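You operate a simulated robot arm through the tools that you are given. There is no shell and no other tool.

You run a simulated robot arm. Do the job below in one go: nothing can be reset, and whatever is moved stays where it is left.

TASK
The power box has tripped. Switch the blue charger off and get both docked batteries charging again.
Fine: main switch off before the reset, on again last. Where these are worked on the way, their far stop is far enough and under half their travel is too little: main switch.

It is judged by the outcome, as a careful person would: the job done as asked, and still so three seconds after it is handed in. It fails if anything else is knocked over, pushed out of place, dropped, spilled or broken.

THE ROBOT
A 7-joint arm with a two-finger gripper, fixed in place. Base frame: the origin is at the foot of the arm, x ahead of it, y to its left, z up. Units: m, degrees, N and s.
With the tool pointing down near the work surface it reaches from about 0.34 to 0.72 m from the base axis. Its first joint turns from -66.0 to 66.0 degrees. Payload 2.45 kg.
The tool frame sits at the grasp point between the pads (the TCP): z along the fingers, y along the line on which they close. The tips reach 0.026 m beyond it. Largest opening 0.096 m; the body of the gripper starts 0.069 m behind the TCP.
Orientation is that of the tool frame in the base frame, as a unit quaternion [x, y, z, w]. With the fingers straight down and closing along the base's y, the tool's x points along the base's -x, its y along +y and its z along -z.

THE INTERFACE
- The arm moves only by the tool jog_arm. Its argument "increments" is a list that holds one entry, the list of rows, each a list of 7 numbers: the shift along the tool's x, y, z in m, then the turn, a rotation vector about the tool's x, y, z in degrees, then the gripper command, from -1 (shut) to 1 (fully open), values between in proportion. In form: [[[dx, dy, dz, rx, ry, rz, hand], ...]]. A call has 1 to 20 rows; each row shifts and turns the commanded pose from where the row before left it, along the tool's axes as they then stand. Rows are played at 5 a second. More than 0.05 m and 8.6 degrees between two rows, or a gripper value outside its range, and nothing of the call is played. Where a pose cannot be reached the arm comes as near as it can. A force on the tool above 40 N (or 10 N above the force at the start of the call, whichever is more), or a blocked arm, ends the call early, and 0.2 s more pass. The fingers move at their own pace and stop on an object; they squeeze with about 38 N. The grip force told is the motor's: it shows also when the fingers shut on nothing. Time passes only in rows, and 0.2 s behind the last, so rows that do not move let the fingers close. It gives the time, the measured TCP pose, the force on the tool (base axes), the opening and the grip force at its end, in the units of the frame above (readings bear some noise), with the torque about the TCP (base axes, N m) and any sound that the robot's microphone picked up.
- Cameras (640 x 400 px; columns grow to the right, rows downward): "scene" is fixed at [0.1731, -0.396, 1.4296]; the picture's right is [0.71, -0.71, 0.00], its down [-0.37, -0.37, -0.85] and it looks along [0.60, 0.60, -0.53] (base axes); focal length 252 px, centre (320, 200). "wrist" rides on the gripper at [0.082, 0.003, -0.098] in the tool frame; the picture's right is [-0.04, 1.00, 0.00], its down [-0.73, -0.03, -0.68] and it looks along [-0.68, -0.03, 0.73] (tool axes); focal length 256 px, centre (320, 200). There is no depth. A picture from a camera that has moved, and an enlarged one, comes with that camera's place and axes in the base frame and with its lens.
- grab_frame(camera): a new picture of that camera. The clock stands still meanwhile.
- zoom(camera, box): a new picture of the part [left, top, right, bottom] of that camera's present view, enlarged. The clock stands still meanwhile.
- hand_in(): hands the job in; it is judged then, once.

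Nothing tells you positions but the pictures and the camera data. Unless the task says otherwise, let go and move clear before handing in.

The tools are called after ">>>" as a command line: name --argument value ..., lists and objects as JSON in quotes. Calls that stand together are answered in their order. jog_arm: Moves the arm, as the interface text tells. Its arguments: {"type":"object","properties":{"increments":{"type":"array"}},"required":["increments"]} The other tools are called the same way: grab_frame (camera) takes a picture; zoom (camera, box) takes an enlarged picture of a part of a camera's view; hand_in () hands the job in.

At the start:

```text
t: 0.0
ee_pos: [0.4852, -0.0454, 1.2473]
orientation: [0.0, 1.0, 0.0, 0.0]
force: [0.1, 0.0, 0.4]
ft_torque: [-0.01, -0.05, -0.04]
width: 0.0962
finger_force: 0.1
```

scene: 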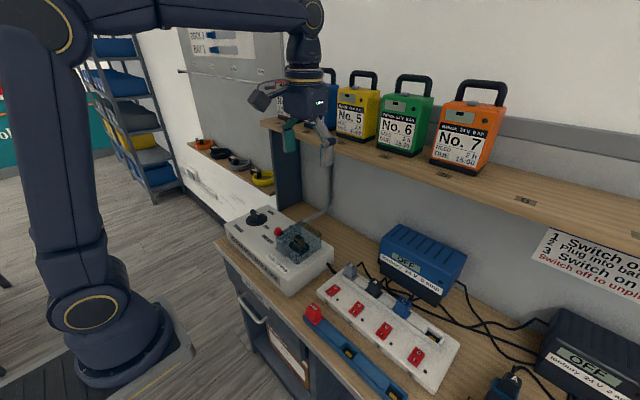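
wrist: 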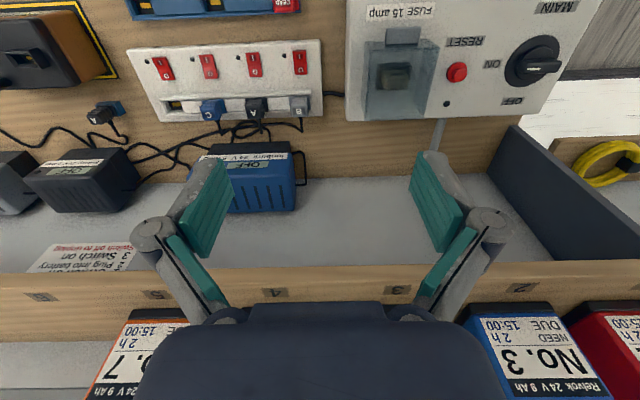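

I see a power box with a main knob, a red reset button and a covered fuse, plus a power strip with red rocker switches, chargers and batteries. I'll look closer before moving.

>>> zoom --camera "scene" --box '[210, 190, 350, 300]'

>>> zoom --camera "scene" --box '[290, 220, 490, 400]'

>>> zoom --camera "scene" --box '[440, 220, 640, 400]'

>>> zoom --camera "scene" --box '[160, 20, 320, 120]'

>>> zoom --camera "wrist" --box '[340, 0, 600, 140]'

>>> zoom --camera "wrist" --box '[100, 0, 340, 150]'

>>> zoom --camera "wrist" --box '[0, 0, 200, 270]'

```text
3.64 times, centred on (280, 245) of scene
camera zoom: at [0.1731, -0.396, 1.4296], right [0.71, -0.71, 0.0], down [-0.37, -0.37, -0.85], along [0.6, 0.6, -0.53], focal length 916 px, centre (466, 36)
```

zoom: 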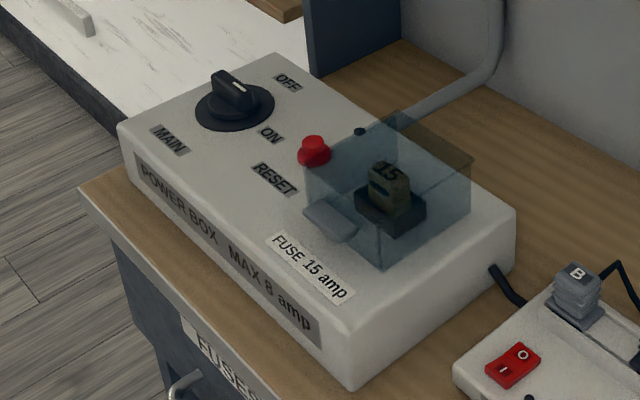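

```text
2.22 times, centred on (390, 310) of scene
camera zoom: at [0.1731, -0.396, 1.4296], right [0.71, -0.71, 0.0], down [-0.37, -0.37, -0.85], along [0.6, 0.6, -0.53], focal length 560 px, centre (164, -44)
```

zoom: 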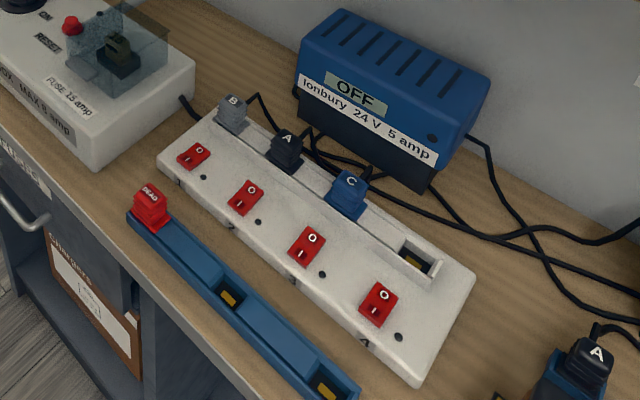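

```text
2.22 times, centred on (540, 310) of scene
camera zoom: at [0.1731, -0.396, 1.4296], right [0.71, -0.71, 0.0], down [-0.37, -0.37, -0.85], along [0.6, 0.6, -0.53], focal length 560 px, centre (-169, -44)
```

zoom: 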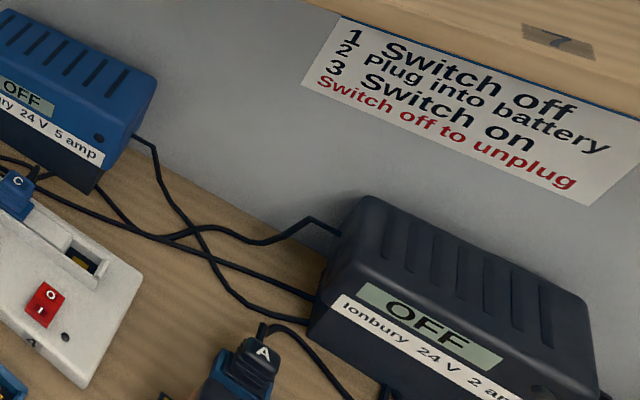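

```text
4.00 times, centred on (240, 70) of scene
camera zoom: at [0.1731, -0.396, 1.4296], right [0.71, -0.71, 0.0], down [-0.37, -0.37, -0.85], along [0.6, 0.6, -0.53], focal length 1008 px, centre (640, 720)
```

zoom: 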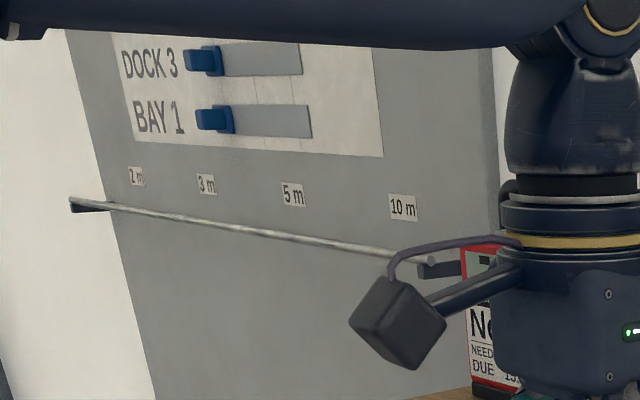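

```text
2.46 times, centred on (470, 70) of wrist
camera zoom: at [0.405, -0.042, 1.3464], right [0.04, 1.0, 0.0], down [0.73, -0.03, 0.68], along [0.68, -0.03, -0.73], focal length 630 px, centre (-49, 520)
```

zoom: 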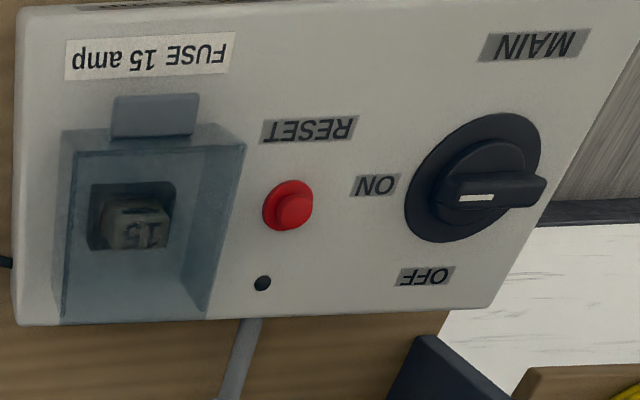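

```text
2.67 times, centred on (220, 75) of wrist
camera zoom: at [0.405, -0.042, 1.3464], right [0.04, 1.0, 0.0], down [0.73, -0.03, 0.68], along [0.68, -0.03, -0.73], focal length 683 px, centre (587, 533)
```

zoom: 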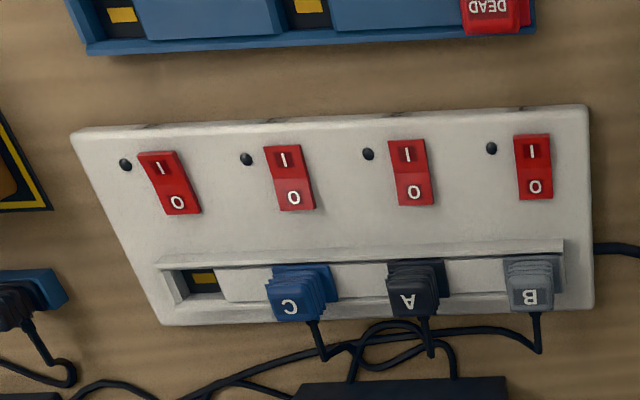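

```text
1.48 times, centred on (100, 135) of wrist
camera zoom: at [0.405, -0.042, 1.3464], right [0.04, 1.0, 0.0], down [0.73, -0.03, 0.68], along [0.68, -0.03, -0.73], focal length 379 px, centre (646, 296)
```

zoom: 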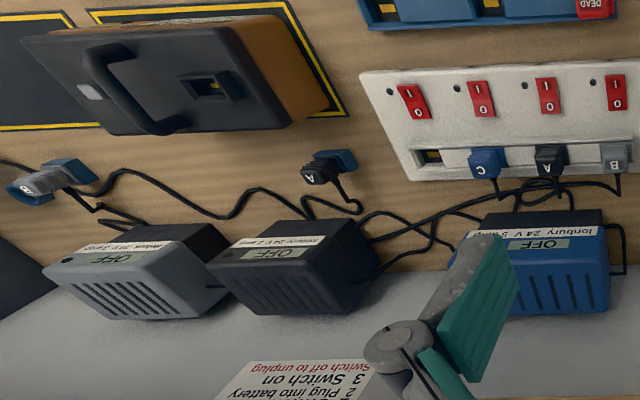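

The power box is tripped, its reset button is at about (0.55, 0.19, 0.876) and its main knob at about (0.54, 0.31). I'll slide the arm to the right, high above the bench, to see the docks and the output leads.

>>> jog_arm --increments '[[[0, -0.05, 0, 0, 0, 0, 1], [0, -0.05, 0, 0, 0, 0, 1], [0, -0.05, 0, 0, 0, 0, 1], [0, -0.05, 0, 0, 0, 0, 1], [0, -0.05, 0, 0, 0, 0, 1], [0, -0.05, 0, 0, 0, 0, 1]]]'

>>> grab_frame --camera "wrist"

>>> grab_frame --camera "scene"

```text
t: 1.4
ee_pos: [0.4878, -0.3455, 1.2465]
orientation: [0.0, 1.0, 0.0, 0.0]
force: [0.0, 0.7, 0.0]
ft_torque: [0.0, -0.01, 0.0]
width: 0.096
finger_force: 0.0
```

```text
taken
camera wrist: at [0.4069, -0.3429, 1.3449], right [0.04, 1.0, 0.0], down [0.73, -0.03, 0.68], along [0.68, -0.03, -0.73], focal length 256 px, centre (320, 200)
```

wrist: 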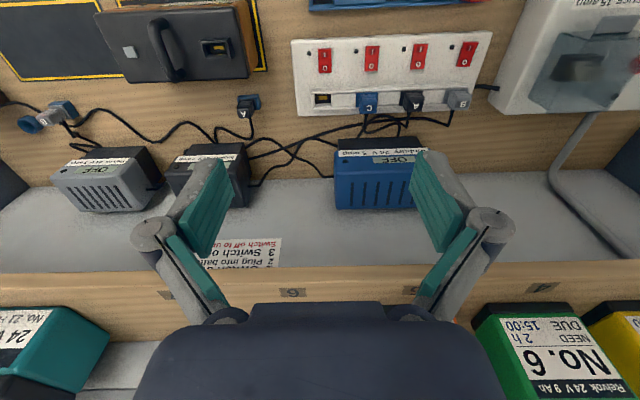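

```text
taken
```

scene: 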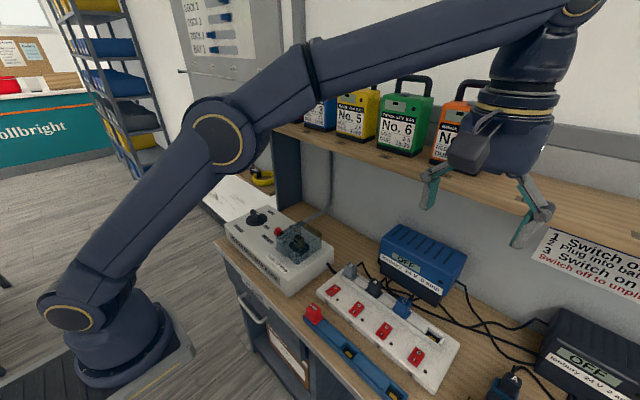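

The wrist view shows two marked dock areas, one with a battery, and leads A and B on the bench. I'll zoom in.

>>> zoom --camera "wrist" --box '[0, 0, 290, 220]'

>>> zoom --camera "wrist" --box '[180, 20, 500, 220]'

>>> zoom --camera "scene" --box '[170, 0, 290, 75]'

>>> zoom --camera "scene" --box '[0, 30, 60, 110]'

>>> zoom --camera "scene" --box '[460, 330, 640, 400]'

>>> zoom --camera "scene" --box '[215, 190, 345, 270]'

```text
1.82 times, centred on (145, 110) of wrist
camera zoom: at [0.4069, -0.3429, 1.3449], right [0.04, 1.0, 0.0], down [0.73, -0.03, 0.68], along [0.68, -0.03, -0.73], focal length 465 px, centre (638, 364)
```

zoom: 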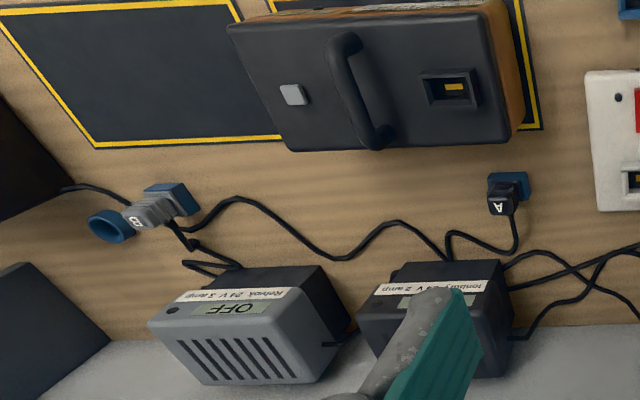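

```text
2.00 times, centred on (340, 120) of wrist
camera zoom: at [0.4069, -0.3429, 1.3449], right [0.04, 1.0, 0.0], down [0.73, -0.03, 0.68], along [0.68, -0.03, -0.73], focal length 512 px, centre (280, 360)
```

zoom: 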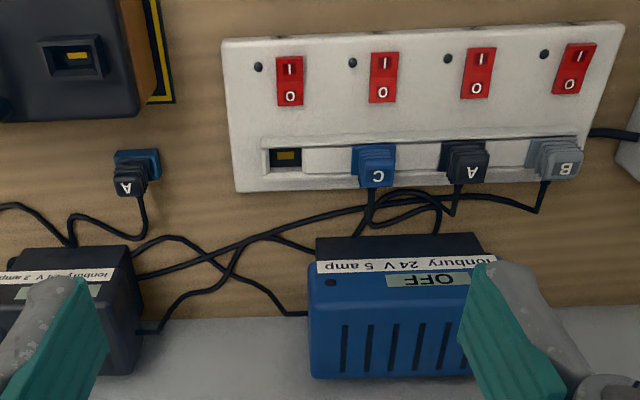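

```text
5.33 times, centred on (230, 38) of scene
camera zoom: at [0.1731, -0.3959, 1.4296], right [0.71, -0.71, 0.0], down [-0.37, -0.37, -0.85], along [0.6, 0.6, -0.53], focal length 1344 px, centre (800, 1067)
```

zoom: 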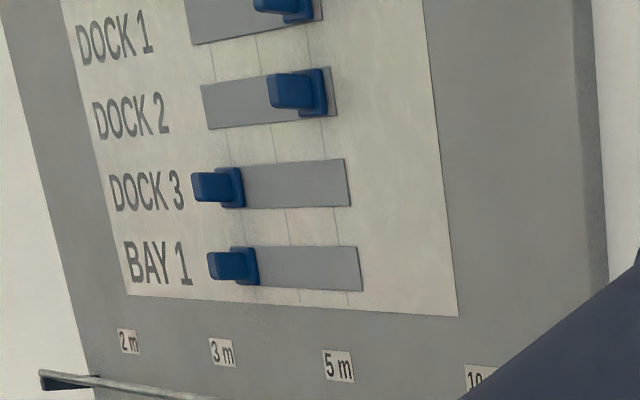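

```text
5.00 times, centred on (30, 70) of scene
camera zoom: at [0.1731, -0.3959, 1.4296], right [0.71, -0.71, 0.0], down [-0.37, -0.37, -0.85], along [0.6, 0.6, -0.53], focal length 1260 px, centre (1770, 850)
```

zoom: 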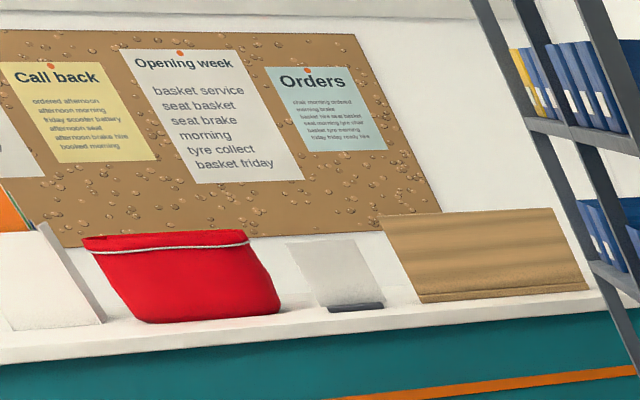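

```text
3.56 times, centred on (550, 365) of scene
camera zoom: at [0.1731, -0.3959, 1.4296], right [0.71, -0.71, 0.0], down [-0.37, -0.37, -0.85], along [0.6, 0.6, -0.53], focal length 896 px, centre (-498, -387)
```

zoom: 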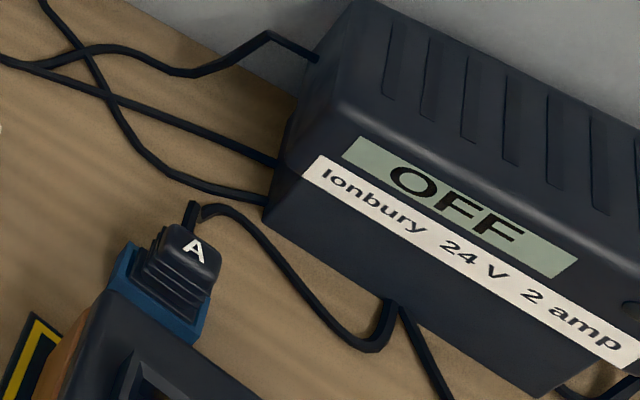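

```text
4.92 times, centred on (280, 230) of scene
camera zoom: at [0.1731, -0.3959, 1.4296], right [0.71, -0.71, 0.0], down [-0.37, -0.37, -0.85], along [0.6, 0.6, -0.53], focal length 1240 px, centre (517, 52)
```

zoom: 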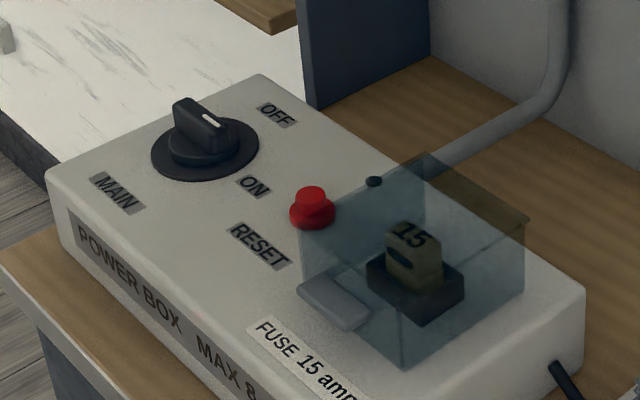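

Chargers read blue 5 A, black 2 A and grey 3 A, so 10 A on a box rated for 8 A. I need to see the nearer part of the bench with the docks, so I'll tilt the camera down and back.

>>> jog_arm --increments '[[[0.03, -0.04, 0, 0, 0, 0, 1], [0, 0, 0, 0, 8, 0, 1], [0, 0, 0, 0, 8, 0, 1], [0, 0, 0, 0, 8, 0, 1], [0, 0, 0, 0, 8, 0, 1], [0, 0, 0, 0, 8, 0, 1]]]'

>>> grab_frame --camera "wrist"

```text
t: 2.8
ee_pos: [0.4265, -0.3694, 1.2008]
orientation: [0.001, 0.98, 0.0, -0.197]
force: [0.2, -0.3, -0.2]
ft_torque: [0.01, 0.0, 0.02]
width: 0.096
finger_force: 0.1
out of reach, approached as far as the arm can: row 2, 3, 4, 5, 6
```

```text
taken
camera wrist: at [0.3902, -0.3659, 1.3237], right [0.04, 1.0, -0.02], down [0.94, -0.03, 0.34], along [0.34, -0.03, -0.94], focal length 256 px, centre (320, 200)
```

wrist: 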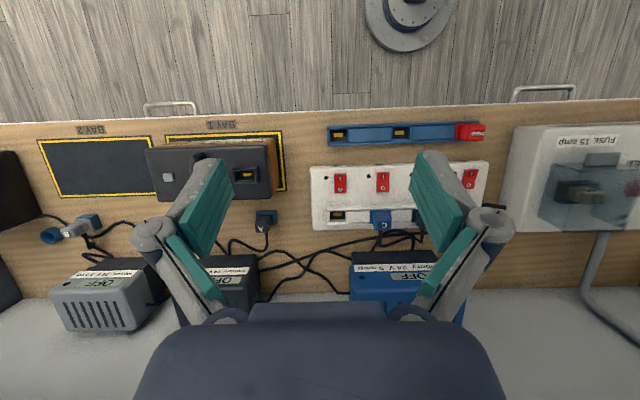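

>>> zoom --camera "wrist" --box '[0, 110, 290, 300]'

>>> zoom --camera "wrist" --box '[300, 100, 500, 240]'

>>> zoom --camera "scene" --box '[300, 260, 480, 400]'

```text
2.11 times, centred on (145, 205) of wrist
camera zoom: at [0.3902, -0.3659, 1.3237], right [0.04, 1.0, -0.02], down [0.94, -0.03, 0.34], along [0.34, -0.03, -0.94], focal length 539 px, centre (688, 190)
```

zoom: 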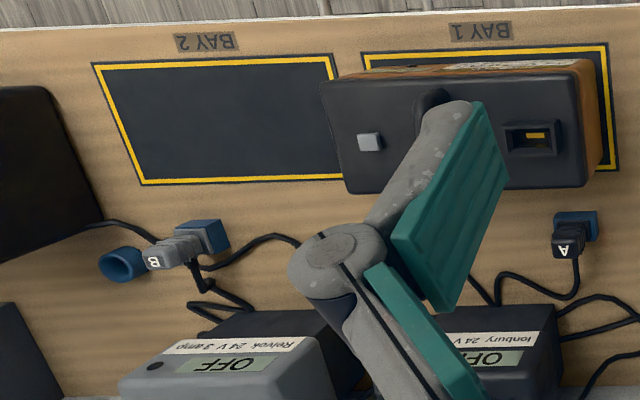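

```text
2.86 times, centred on (400, 170) of wrist
camera zoom: at [0.3902, -0.3659, 1.3237], right [0.04, 1.0, -0.02], down [0.94, -0.03, 0.34], along [0.34, -0.03, -0.94], focal length 731 px, centre (91, 286)
```

zoom: 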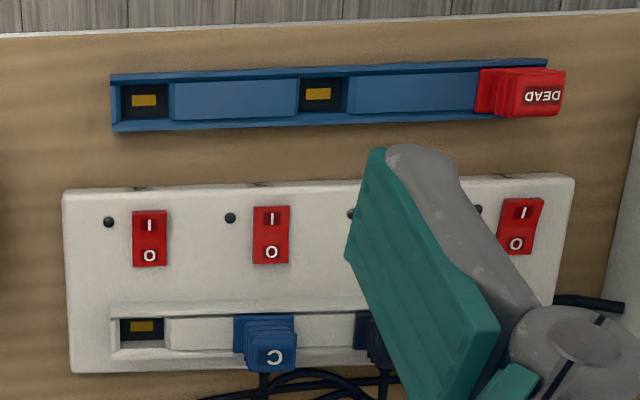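

```text
2.86 times, centred on (390, 330) of scene
camera zoom: at [0.1731, -0.396, 1.4296], right [0.71, -0.71, 0.0], down [-0.37, -0.37, -0.85], along [0.6, 0.6, -0.53], focal length 720 px, centre (120, -171)
```

zoom: 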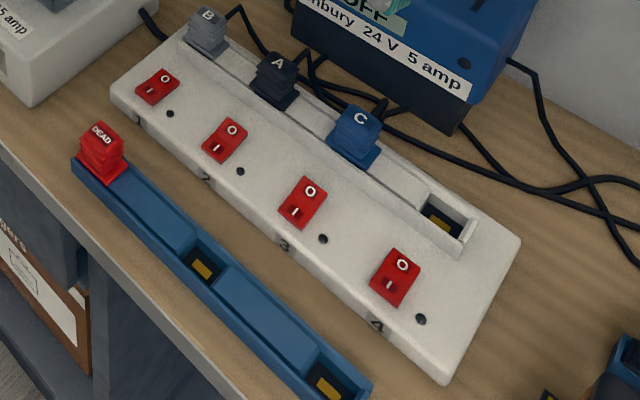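

BAY 1 holds a battery, BAY 2 is empty, and something dark sits further right. I'll return upright, then turn to look further right.

>>> jog_arm --increments '[[[0, 0, 0, 0, -8, 0, 1], [0, 0, 0, 0, -8, 0, 1], [0, 0, 0, 0, -8, 0, 1], [0, 0, 0, 0, -8, 0, 1], [0, 0, 0, 0, -8, 0, 1], [0, 0, 0, 0, 0, 0, 1]]]'

```text
t: 4.2
ee_pos: [0.4278, -0.3709, 1.2005]
orientation: [0.001, 0.988, 0.0, 0.153]
force: [1.0, 0.0, -0.3]
ft_torque: [0.0, 0.04, 0.0]
width: 0.0959
finger_force: 0.0
```

>>> jog_arm --increments '[[[0, 0, 0, 0, 8, 0, 1], [0, 0, 0, 0, 8, 0, 1], [0, 0, 0, 0, 1.6, 0, 1], [0, -0.04, 0, 0, 0, 8, 1], [0, -0.04, 0, 0, 0, 8, 1], [0, 0, 0, 0, 0, 8, 1], [0, 0, 0, 0, 0, 8, 1], [0, 0, 0, 0, 0, 8, 1]]]'

>>> grab_frame --camera "wrist"

```text
t: 6.0
ee_pos: [0.4216, -0.4482, 1.2013]
orientation: [0.345, 0.938, 0.0, -0.002]
force: [0.4, -1.2, -0.1]
ft_torque: [0.0, -0.01, 0.0]
width: 0.096
finger_force: 0.0
```

```text
taken
camera wrist: at [0.3619, -0.393, 1.3003], right [0.68, 0.74, 0.0], down [0.54, -0.5, 0.68], along [0.5, -0.46, -0.74], focal length 256 px, centre (320, 200)
```

wrist: 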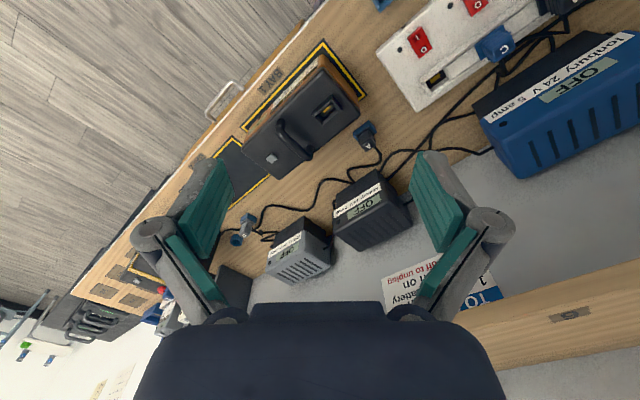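

>>> zoom --camera "wrist" --box '[0, 180, 260, 360]'

>>> jog_arm --increments '[[[0, 0, 0, 0, 0, 8, 1], [0, 0, 0, 0, 0, 8, 1], [0, 0, 0, 0, 0, 8, 1], [0, 0, 0, 0, 0, 8, 1], [0, 0, 0, 0, 0, 8, 1]]]'

>>> grab_frame --camera "wrist"

```text
2.22 times, centred on (130, 270) of wrist
camera zoom: at [0.3619, -0.393, 1.3003], right [0.68, 0.74, 0.0], down [0.54, -0.5, 0.68], along [0.5, -0.46, -0.74], focal length 569 px, centre (742, 44)
```

zoom: 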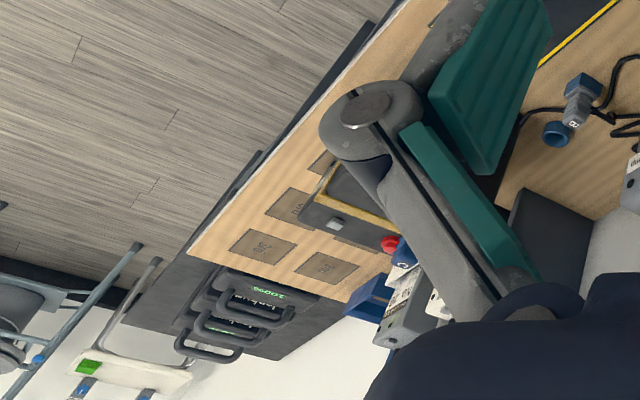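

```text
t: 7.2
ee_pos: [0.4212, -0.448, 1.2005]
orientation: [0.645, 0.765, -0.001, -0.001]
force: [-0.9, 0.4, -0.8]
ft_torque: [0.03, 0.03, -0.01]
width: 0.0958
finger_force: 0.0
```

```text
taken
camera wrist: at [0.4118, -0.3676, 1.2998], right [0.99, 0.13, 0.0], down [0.1, -0.73, 0.68], along [0.09, -0.67, -0.73], focal length 256 px, centre (320, 200)
```

wrist: 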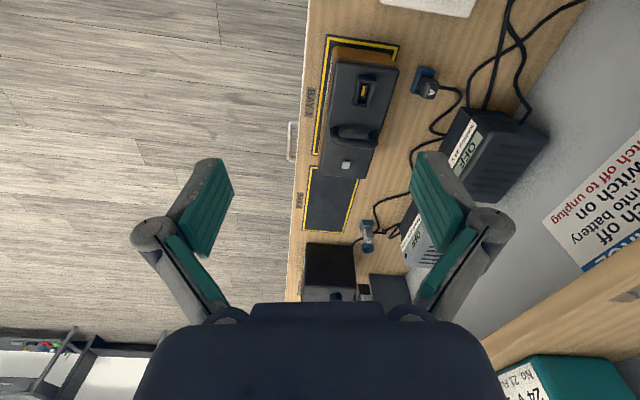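

>>> zoom --camera "wrist" --box '[280, 20, 480, 310]'

>>> zoom --camera "wrist" --box '[280, 180, 440, 310]'

```text
1.38 times, centred on (380, 165) of wrist
camera zoom: at [0.4118, -0.3676, 1.2998], right [0.99, 0.13, 0.0], down [0.1, -0.73, 0.68], along [0.09, -0.67, -0.73], focal length 353 px, centre (237, 248)
```

zoom: 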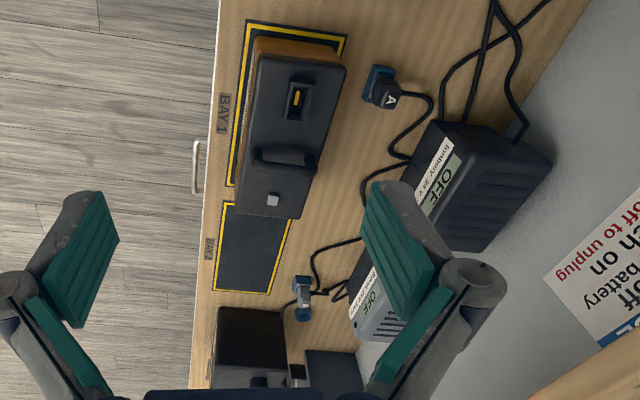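

```text
3.08 times, centred on (360, 245) of wrist
camera zoom: at [0.4118, -0.3676, 1.2998], right [0.99, 0.13, 0.0], down [0.1, -0.73, 0.68], along [0.09, -0.67, -0.73], focal length 788 px, centre (197, 62)
```

zoom: 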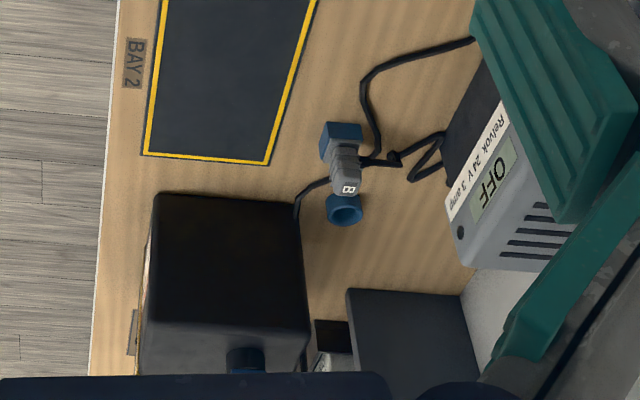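

There is a tall dark object past BAY 2 with possibly a blue plug in it; I'll go further right to see it.

>>> jog_arm --increments '[[[-0.045, -0.02, 0, 0, 0, 0, 1], [-0.045, -0.02, 0, 0, 0, 0, 1], [-0.045, -0.02, 0, 0, 0, 0, 1], [-0.045, -0.02, 0, 0, 0, 0, 1], [0, 0, 0, 0, 0, 0, 1]]]'

>>> grab_frame --camera "wrist"

>>> grab_frame --camera "scene"

```text
t: 8.4
ee_pos: [0.3631, -0.5009, 1.1733]
orientation: [0.643, 0.766, -0.001, 0.0]
force: [-0.6, -0.1, 0.6]
ft_torque: [-0.02, -0.04, 0.01]
width: 0.0959
finger_force: 0.0
out of reach, approached as far as the arm can: row 1, 2, 3, 4
```

```text
taken
camera wrist: at [0.353, -0.4196, 1.2724], right [0.99, 0.13, 0.0], down [0.1, -0.73, 0.68], along [0.09, -0.67, -0.73], focal length 256 px, centre (320, 200)
```

wrist: 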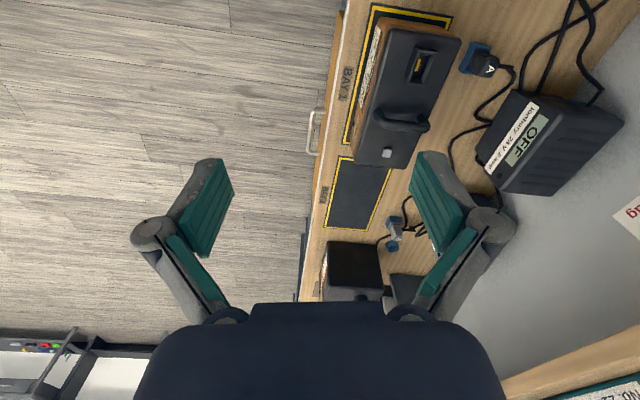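

```text
taken
```

scene: 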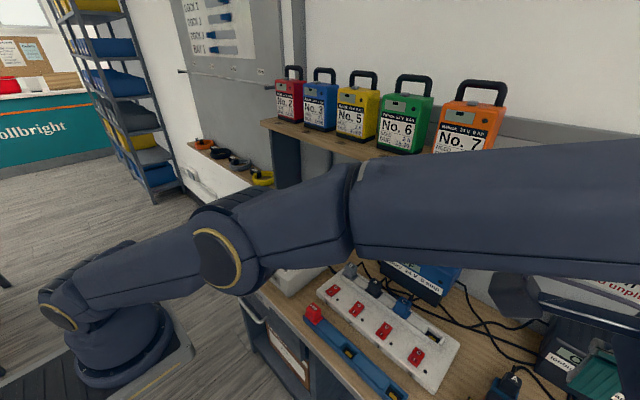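

>>> jog_arm --increments '[[[0, 0, 0, 0, -8, 0, 1], [0, 0, 0, 0, -8, 0, 1], [0, 0, 0, 0, -8, 0, 1], [0, 0, 0, 0, -8, 0, -1], [0, 0, 0, 0, 0, 0, -1], [0, 0, 0, 0, 0, 0, -1], [0, 0, 0, 0, 0, 0, -1], [0, 0, 0, 0, 0, 0, -1]]]'

>>> grab_frame --camera "wrist"

```text
t: 10.2
ee_pos: [0.3616, -0.5006, 1.1739]
orientation: [0.618, 0.736, -0.179, 0.21]
force: [0.1, 0.0, 0.7]
ft_torque: [-0.01, -0.01, -0.03]
width: 0.0
finger_force: 16.0
```

```text
taken
camera wrist: at [0.3459, -0.3801, 1.2145], right [0.99, 0.14, 0.02], down [0.02, -0.26, 0.96], along [0.14, -0.95, -0.26], focal length 256 px, centre (320, 200)
```

wrist: 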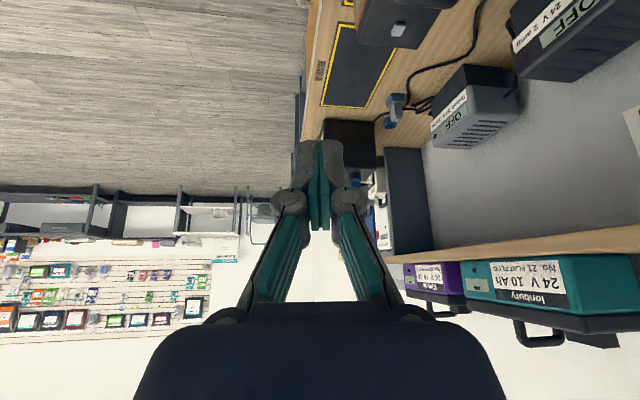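

>>> zoom --camera "wrist" --box '[290, 60, 450, 260]'

>>> zoom --camera "wrist" --box '[310, 80, 430, 160]'

```text
2.00 times, centred on (370, 160) of wrist
camera zoom: at [0.3459, -0.3801, 1.2145], right [0.99, 0.14, 0.02], down [0.02, -0.26, 0.96], along [0.14, -0.95, -0.26], focal length 512 px, centre (220, 280)
```

zoom: 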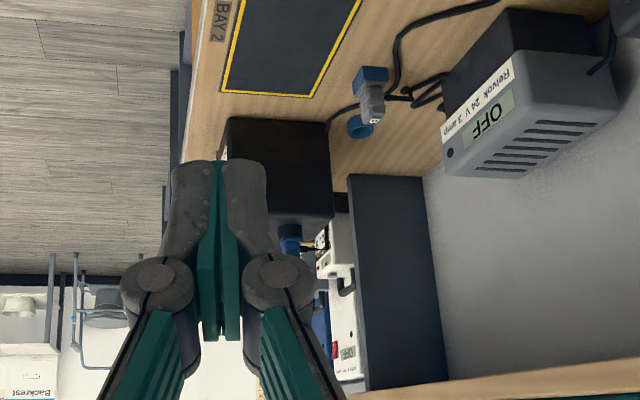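

```text
5.00 times, centred on (370, 120) of wrist
camera zoom: at [0.3459, -0.3801, 1.2145], right [0.99, 0.14, 0.02], down [0.02, -0.26, 0.96], along [0.14, -0.95, -0.26], focal length 1280 px, centre (70, 600)
```

zoom: 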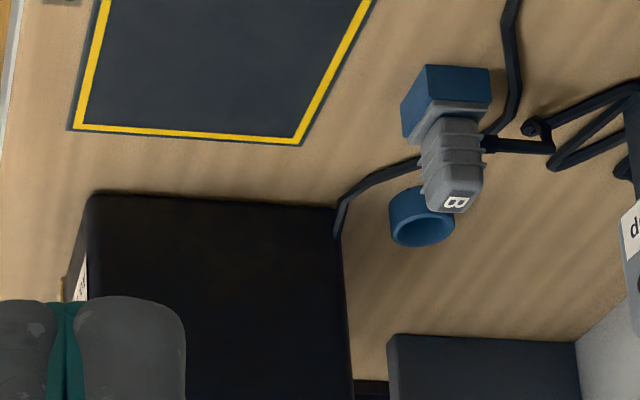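

The far end of the bench is hidden by the tall box and the hand; I'll turn back partway and keep the camera tilted up to look along the bench edge.

>>> jog_arm --increments '[[[0, 0, 0, 0, 8, 0, -1], [0, 0, 0, 0, 8, 0, -1], [0, 0, 0, 0, 8, 0, -1], [0, 0, 0, 0, 8, 0, -1], [0, 0, 0, 0, 0, -8, -1], [0, 0, 0, 0, 0, -8, -1], [0, 0, 0, 0, 0, -8, -1], [0, 0, 0, 0, -8, 0, -1], [0, 0, 0, 0, -8, 0, -1]]]'

>>> grab_frame --camera "wrist"

```text
t: 12.2
ee_pos: [0.3632, -0.4988, 1.1733]
orientation: [0.466, 0.874, -0.066, 0.122]
force: [0.2, -0.1, -0.1]
ft_torque: [0.0, -0.02, 0.01]
width: 0.0
finger_force: 28.3
```

```text
taken
camera wrist: at [0.308, -0.4093, 1.2466], right [0.85, 0.53, 0.01], down [0.27, -0.45, 0.85], along [0.45, -0.72, -0.52], focal length 256 px, centre (320, 200)
```

wrist: 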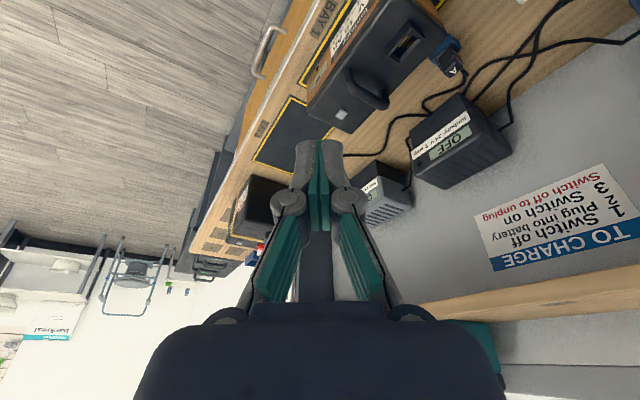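

>>> zoom --camera "wrist" --box '[150, 170, 310, 310]'

>>> zoom --camera "wrist" --box '[240, 0, 520, 230]'

```text
2.86 times, centred on (230, 240) of wrist
camera zoom: at [0.308, -0.4093, 1.2466], right [0.85, 0.53, 0.01], down [0.27, -0.45, 0.85], along [0.45, -0.72, -0.52], focal length 731 px, centre (577, 86)
```

zoom: 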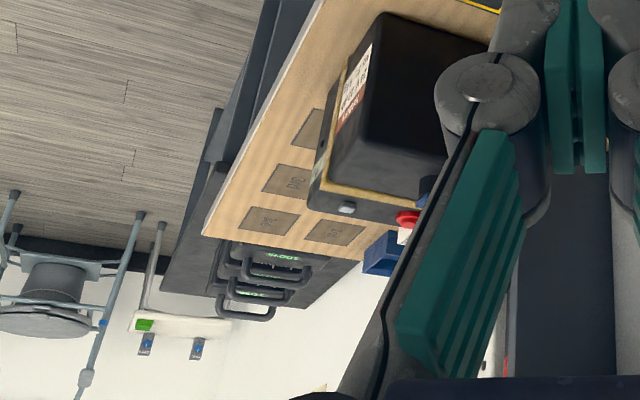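

```text
1.74 times, centred on (380, 115) of wrist
camera zoom: at [0.308, -0.4093, 1.2466], right [0.85, 0.53, 0.01], down [0.27, -0.45, 0.85], along [0.45, -0.72, -0.52], focal length 445 px, centre (216, 348)
```

zoom: 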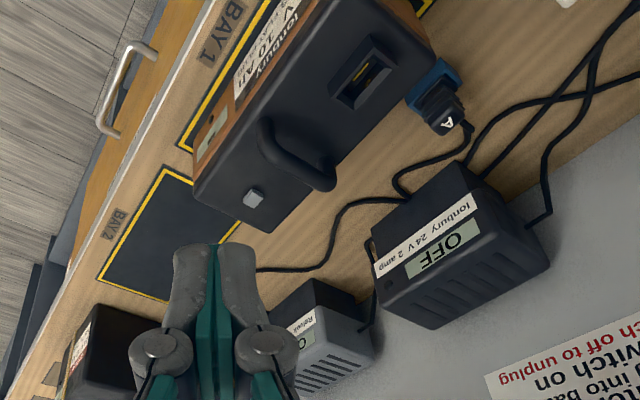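

>>> zoom --camera "wrist" --box '[190, 220, 260, 290]'

>>> zoom --camera "wrist" --box '[220, 165, 310, 265]'

>>> zoom --camera "scene" --box '[215, 270, 335, 400]'

>>> zoom --camera "wrist" --box '[0, 200, 230, 340]'

>>> zoom --camera "scene" --box '[170, 0, 270, 80]'

```text
5.71 times, centred on (225, 255) of wrist
camera zoom: at [0.308, -0.4093, 1.2466], right [0.85, 0.53, 0.01], down [0.27, -0.45, 0.85], along [0.45, -0.72, -0.52], focal length 1463 px, centre (863, -114)
```

zoom: 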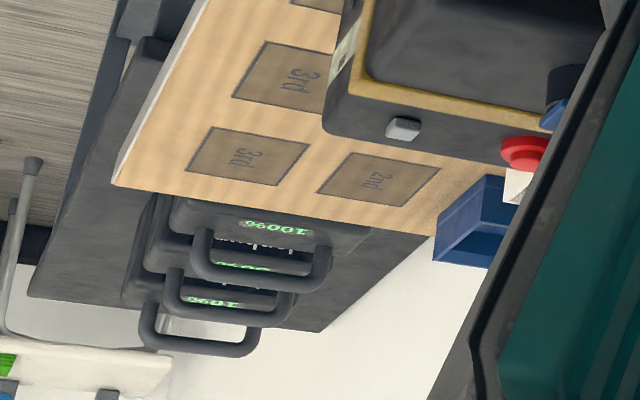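

```text
4.00 times, centred on (265, 215) of wrist
camera zoom: at [0.308, -0.4093, 1.2466], right [0.85, 0.53, 0.01], down [0.27, -0.45, 0.85], along [0.45, -0.72, -0.52], focal length 1024 px, centre (540, 140)
```

zoom: 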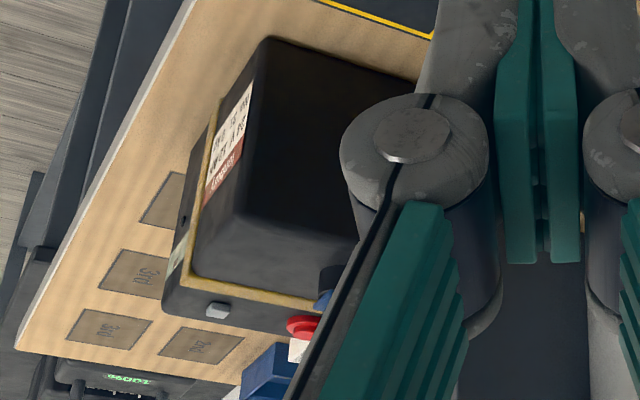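

```text
3.08 times, centred on (275, 335) of scene
camera zoom: at [0.1731, -0.396, 1.4296], right [0.71, -0.71, 0.0], down [-0.37, -0.37, -0.85], along [0.6, 0.6, -0.53], focal length 775 px, centre (458, -215)
```

zoom: 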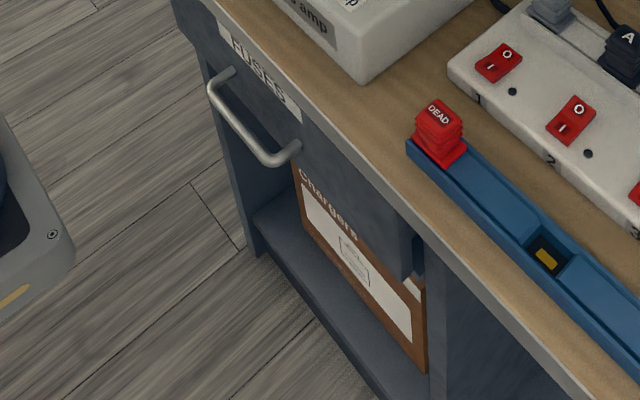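

```text
2.78 times, centred on (115, 270) of wrist
camera zoom: at [0.308, -0.4093, 1.2466], right [0.85, 0.53, 0.01], down [0.27, -0.45, 0.85], along [0.45, -0.72, -0.52], focal length 712 px, centre (890, 5)
```

zoom: 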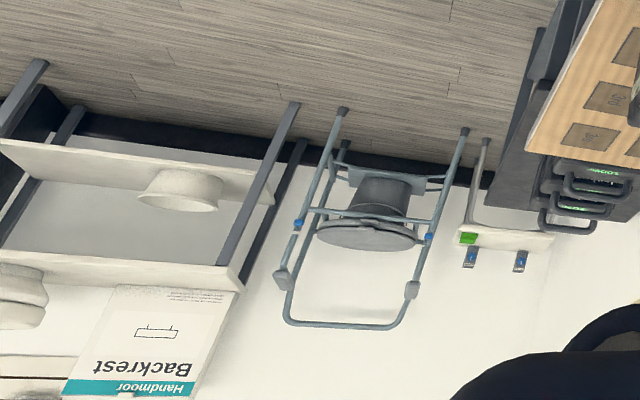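

```text
5.00 times, centred on (220, 40) of scene
camera zoom: at [0.1731, -0.396, 1.4296], right [0.71, -0.71, 0.0], down [-0.37, -0.37, -0.85], along [0.6, 0.6, -0.53], focal length 1260 px, centre (820, 1000)
```

zoom: 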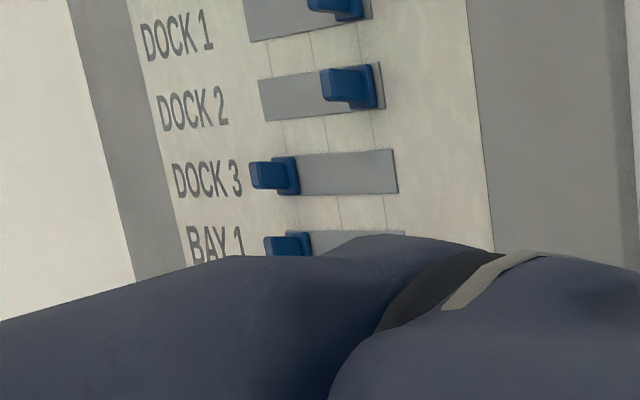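

Beyond BAY 2 everything is out of my reach, so the work is at the strip and power box. I want closer views of leads A and B, the strip switches and the wall board first, so I'll straighten up and move in.

>>> jog_arm --increments '[[[0, 0, 0, 0, 8, 0, -1], [0, 0, 0, 0, 8, 0, -1], [0, 0, 0, 0, 0, -8, -1], [0, 0, 0, 0, 0, -8, -1], [0, 0, 0, 0, 0, -8, -1], [0, 0, 0, 0, 0, -8, -1], [0, 0, 0, 0, 0, -8, -1], [0, 0, 0, 0, 0, -8, -1], [0, 0, 0, 0, 0, -8, -1], [-0.04, 0.03, 0.02, 0, 0, 0, -1], [-0.04, 0.03, 0.02, 0, 0, 0, -1]]]'

>>> grab_frame --camera "wrist"

```text
refused: row 10 steps farther than a row can; nothing moved
```

```text
taken
camera wrist: at [0.308, -0.4093, 1.2466], right [0.85, 0.53, 0.01], down [0.27, -0.45, 0.85], along [0.45, -0.72, -0.52], focal length 256 px, centre (320, 200)
```

wrist: 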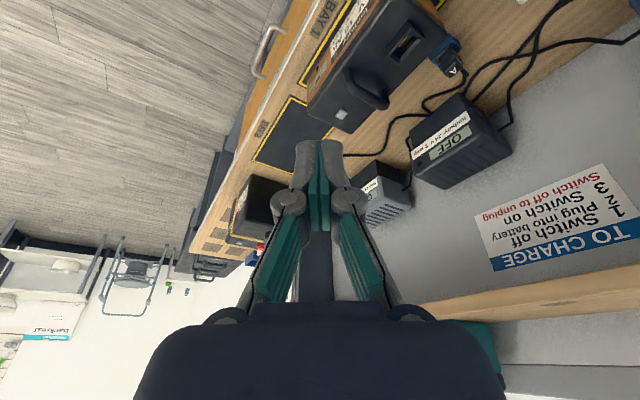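

>>> jog_arm --increments '[[[0, 0, 0, 0, 8, 0, -1], [0, 0, 0, 0, 8, 0, -1], [0, 0, 0, 0, 0, -8, -1], [0, 0, 0, 0, 0, -8, -1], [0, 0, 0, 0, 0, -8, -1], [0, 0, 0, 0, 0, -8, -1], [0, 0, 0, 0, 0, -8, -1], [0, 0, 0, 0, 0, -8, -1], [0, 0, 0, 0, 0, -8, -1], [-0.03, 0.03, 0.01, 0, 0, 0, -1], [-0.03, 0.03, 0.01, 0, 0, 0, -1]]]'

>>> grab_frame --camera "wrist"

```text
t: 14.6
ee_pos: [0.4218, -0.4397, 1.155]
orientation: [0.002, 1.0, 0.0, -0.001]
force: [1.1, -0.4, 0.6]
ft_torque: [0.02, 0.03, -0.02]
width: 0.0
finger_force: 28.5
```

```text
taken
camera wrist: at [0.3422, -0.4363, 1.2551], right [0.04, 1.0, 0.0], down [0.74, -0.03, 0.68], along [0.68, -0.03, -0.74], focal length 256 px, centre (320, 200)
```

wrist: 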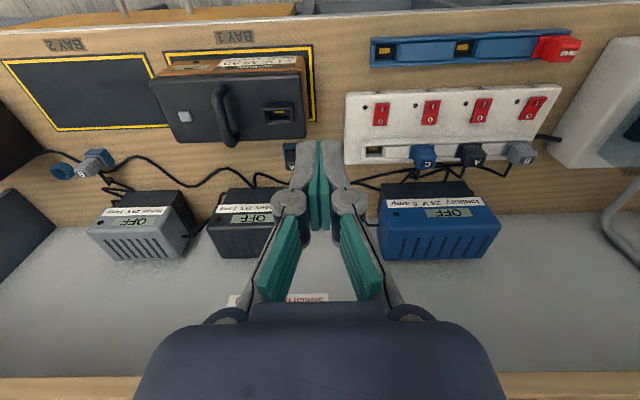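

>>> zoom --camera "wrist" --box '[0, 30, 160, 270]'

>>> zoom --camera "wrist" --box '[140, 40, 340, 260]'

>>> zoom --camera "wrist" --box '[330, 20, 590, 190]'

>>> grab_frame --camera "scene"

```text
1.67 times, centred on (80, 150) of wrist
camera zoom: at [0.3422, -0.4363, 1.2551], right [0.04, 1.0, 0.0], down [0.74, -0.03, 0.68], along [0.68, -0.03, -0.74], focal length 427 px, centre (720, 283)
```

zoom: 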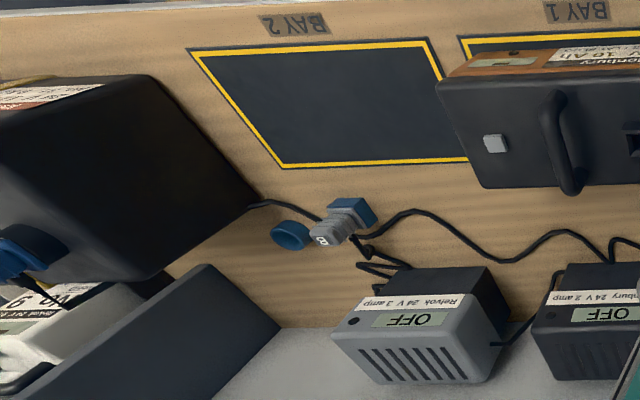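

```text
1.82 times, centred on (240, 150) of wrist
camera zoom: at [0.3422, -0.4363, 1.2551], right [0.04, 1.0, 0.0], down [0.74, -0.03, 0.68], along [0.68, -0.03, -0.74], focal length 465 px, centre (466, 291)
```

zoom: 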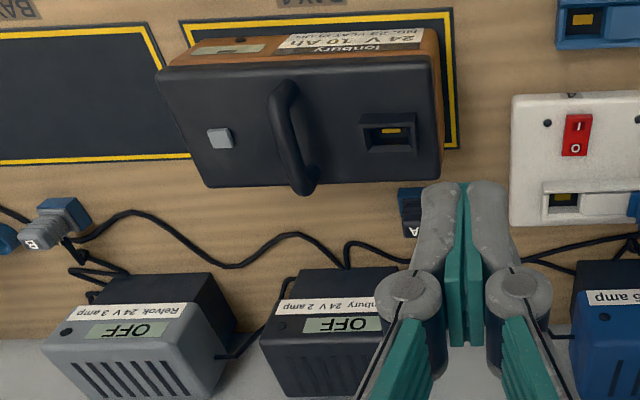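

```text
2.35 times, centred on (460, 105) of wrist
camera zoom: at [0.3422, -0.4363, 1.2551], right [0.04, 1.0, 0.0], down [0.74, -0.03, 0.68], along [0.68, -0.03, -0.74], focal length 602 px, centre (-9, 424)
```

zoom: 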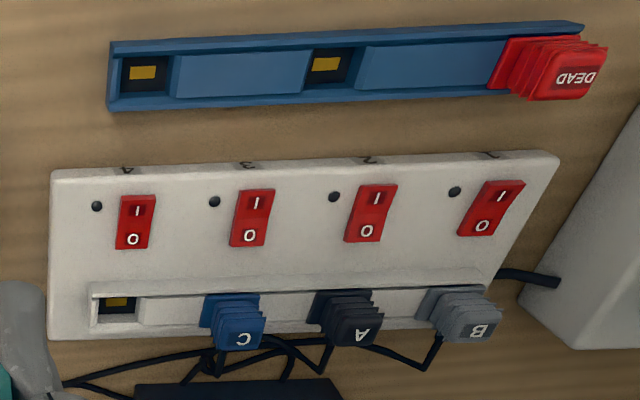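

```text
taken
```

scene: 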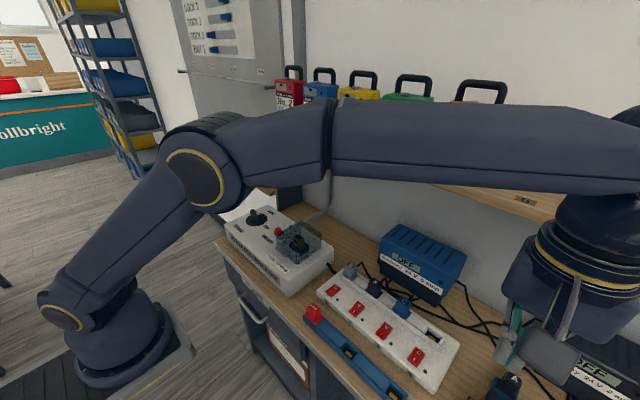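

>>> zoom --camera "scene" --box '[265, 315, 310, 375]'

>>> zoom --camera "scene" --box '[470, 350, 570, 400]'

>>> jog_arm --increments '[[[0, 0.05, -0.01, 0, 0, 0, -1], [0, 0.05, 0, 0, 0, 0, -1], [0, 0.05, 0, 0, 0, 0, -1], [0, 0.05, 0, 0, 0, 0, -1], [0, 0.05, 0, 0, 0, 0, -1], [0, 0.05, 0, 0, 0, 0, -1], [0, 0.05, 0, 0, 0, 0, -1], [0, 0.05, 0, 0, 0, 0, -1], [0, 0, 0, 0, 0, -8, -1], [0, 0, 0, 0, 0, -8, -1], [0, 0, 0, 0, 0, -8, -1], [0, 0, 0, 0, 0, -8, -1], [0, 0, 0, 0, 0, -8, -1]]]'

>>> grab_frame --camera "wrist"

```text
6.67 times, centred on (288, 345) of scene
camera zoom: at [0.173, -0.396, 1.4296], right [0.71, -0.71, 0.0], down [-0.37, -0.37, -0.85], along [0.6, 0.6, -0.53], focal length 1680 px, centre (537, -767)
```

zoom: 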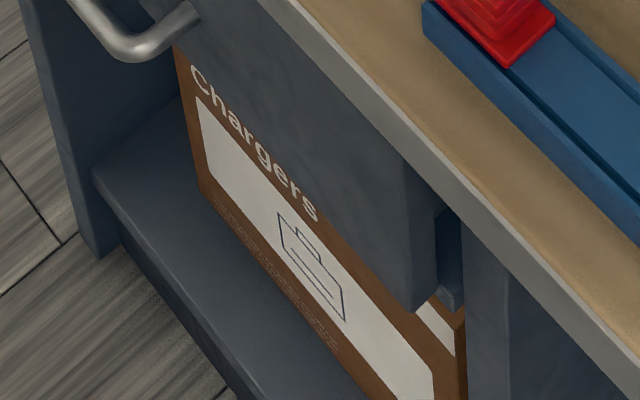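

```text
6.40 times, centred on (520, 375) of scene
camera zoom: at [0.173, -0.396, 1.4296], right [0.71, -0.71, 0.0], down [-0.37, -0.37, -0.85], along [0.6, 0.6, -0.53], focal length 1613 px, centre (-960, -920)
```

zoom: 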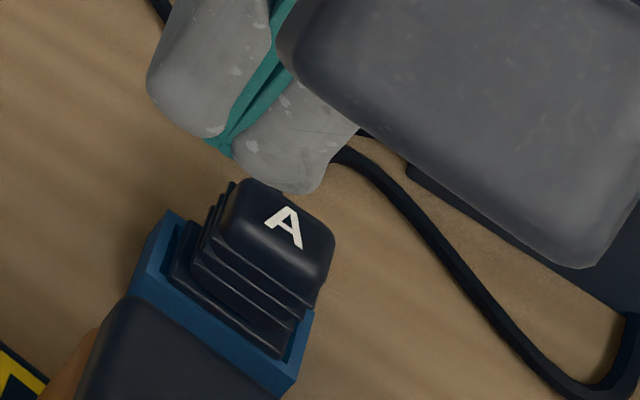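

```text
refused: row 1 steps farther than a row can; nothing moved
```

```text
taken
camera wrist: at [0.3422, -0.4363, 1.2551], right [0.04, 1.0, 0.0], down [0.74, -0.03, 0.68], along [0.68, -0.03, -0.74], focal length 256 px, centre (320, 200)
```

wrist: 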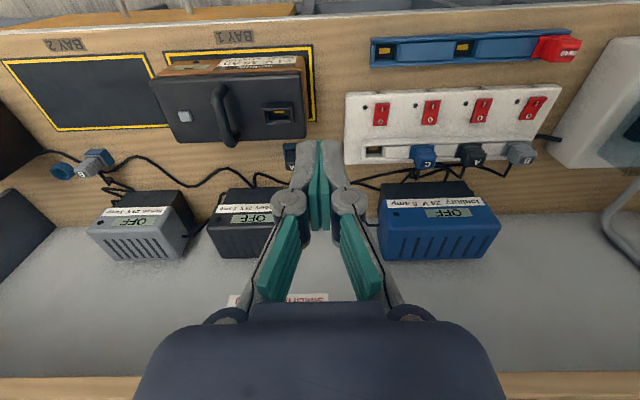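

>>> zoom --camera "wrist" --box '[0, 90, 80, 280]'

>>> jog_arm --increments '[[[0, 0, 0, 0, 0, 8, -1], [0, 0, 0, 0, 0, 8, -1], [0, 0, 0, 0, 0, 8, -1]]]'

>>> grab_frame --camera "wrist"

```text
2.11 times, centred on (40, 185) of wrist
camera zoom: at [0.3422, -0.4363, 1.2551], right [0.04, 1.0, 0.0], down [0.74, -0.03, 0.68], along [0.68, -0.03, -0.74], focal length 539 px, centre (910, 232)
```

zoom: 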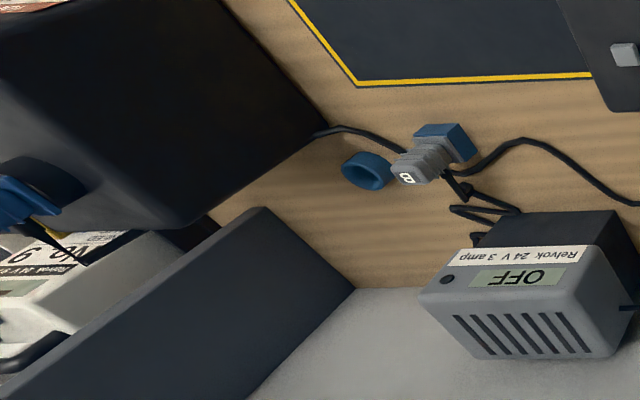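

```text
t: 15.4
ee_pos: [0.4223, -0.4397, 1.1529]
orientation: [0.21, 0.978, -0.001, -0.001]
force: [-0.2, -0.2, -0.3]
ft_torque: [0.02, -0.03, -0.01]
width: 0.0001
finger_force: 28.6
```

```text
taken
camera wrist: at [0.3514, -0.4029, 1.2533], right [0.45, 0.89, 0.0], down [0.66, -0.33, 0.68], along [0.61, -0.3, -0.74], focal length 256 px, centre (320, 200)
```

wrist: 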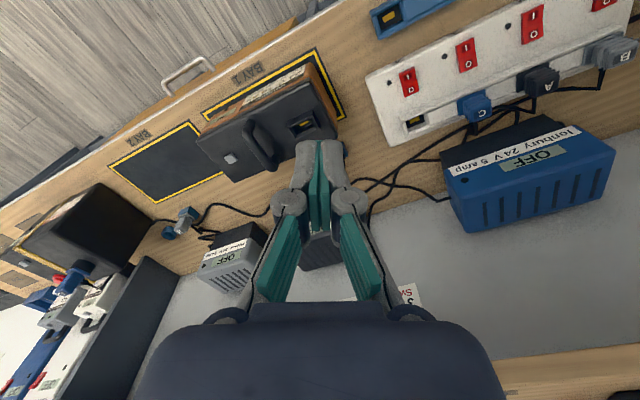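

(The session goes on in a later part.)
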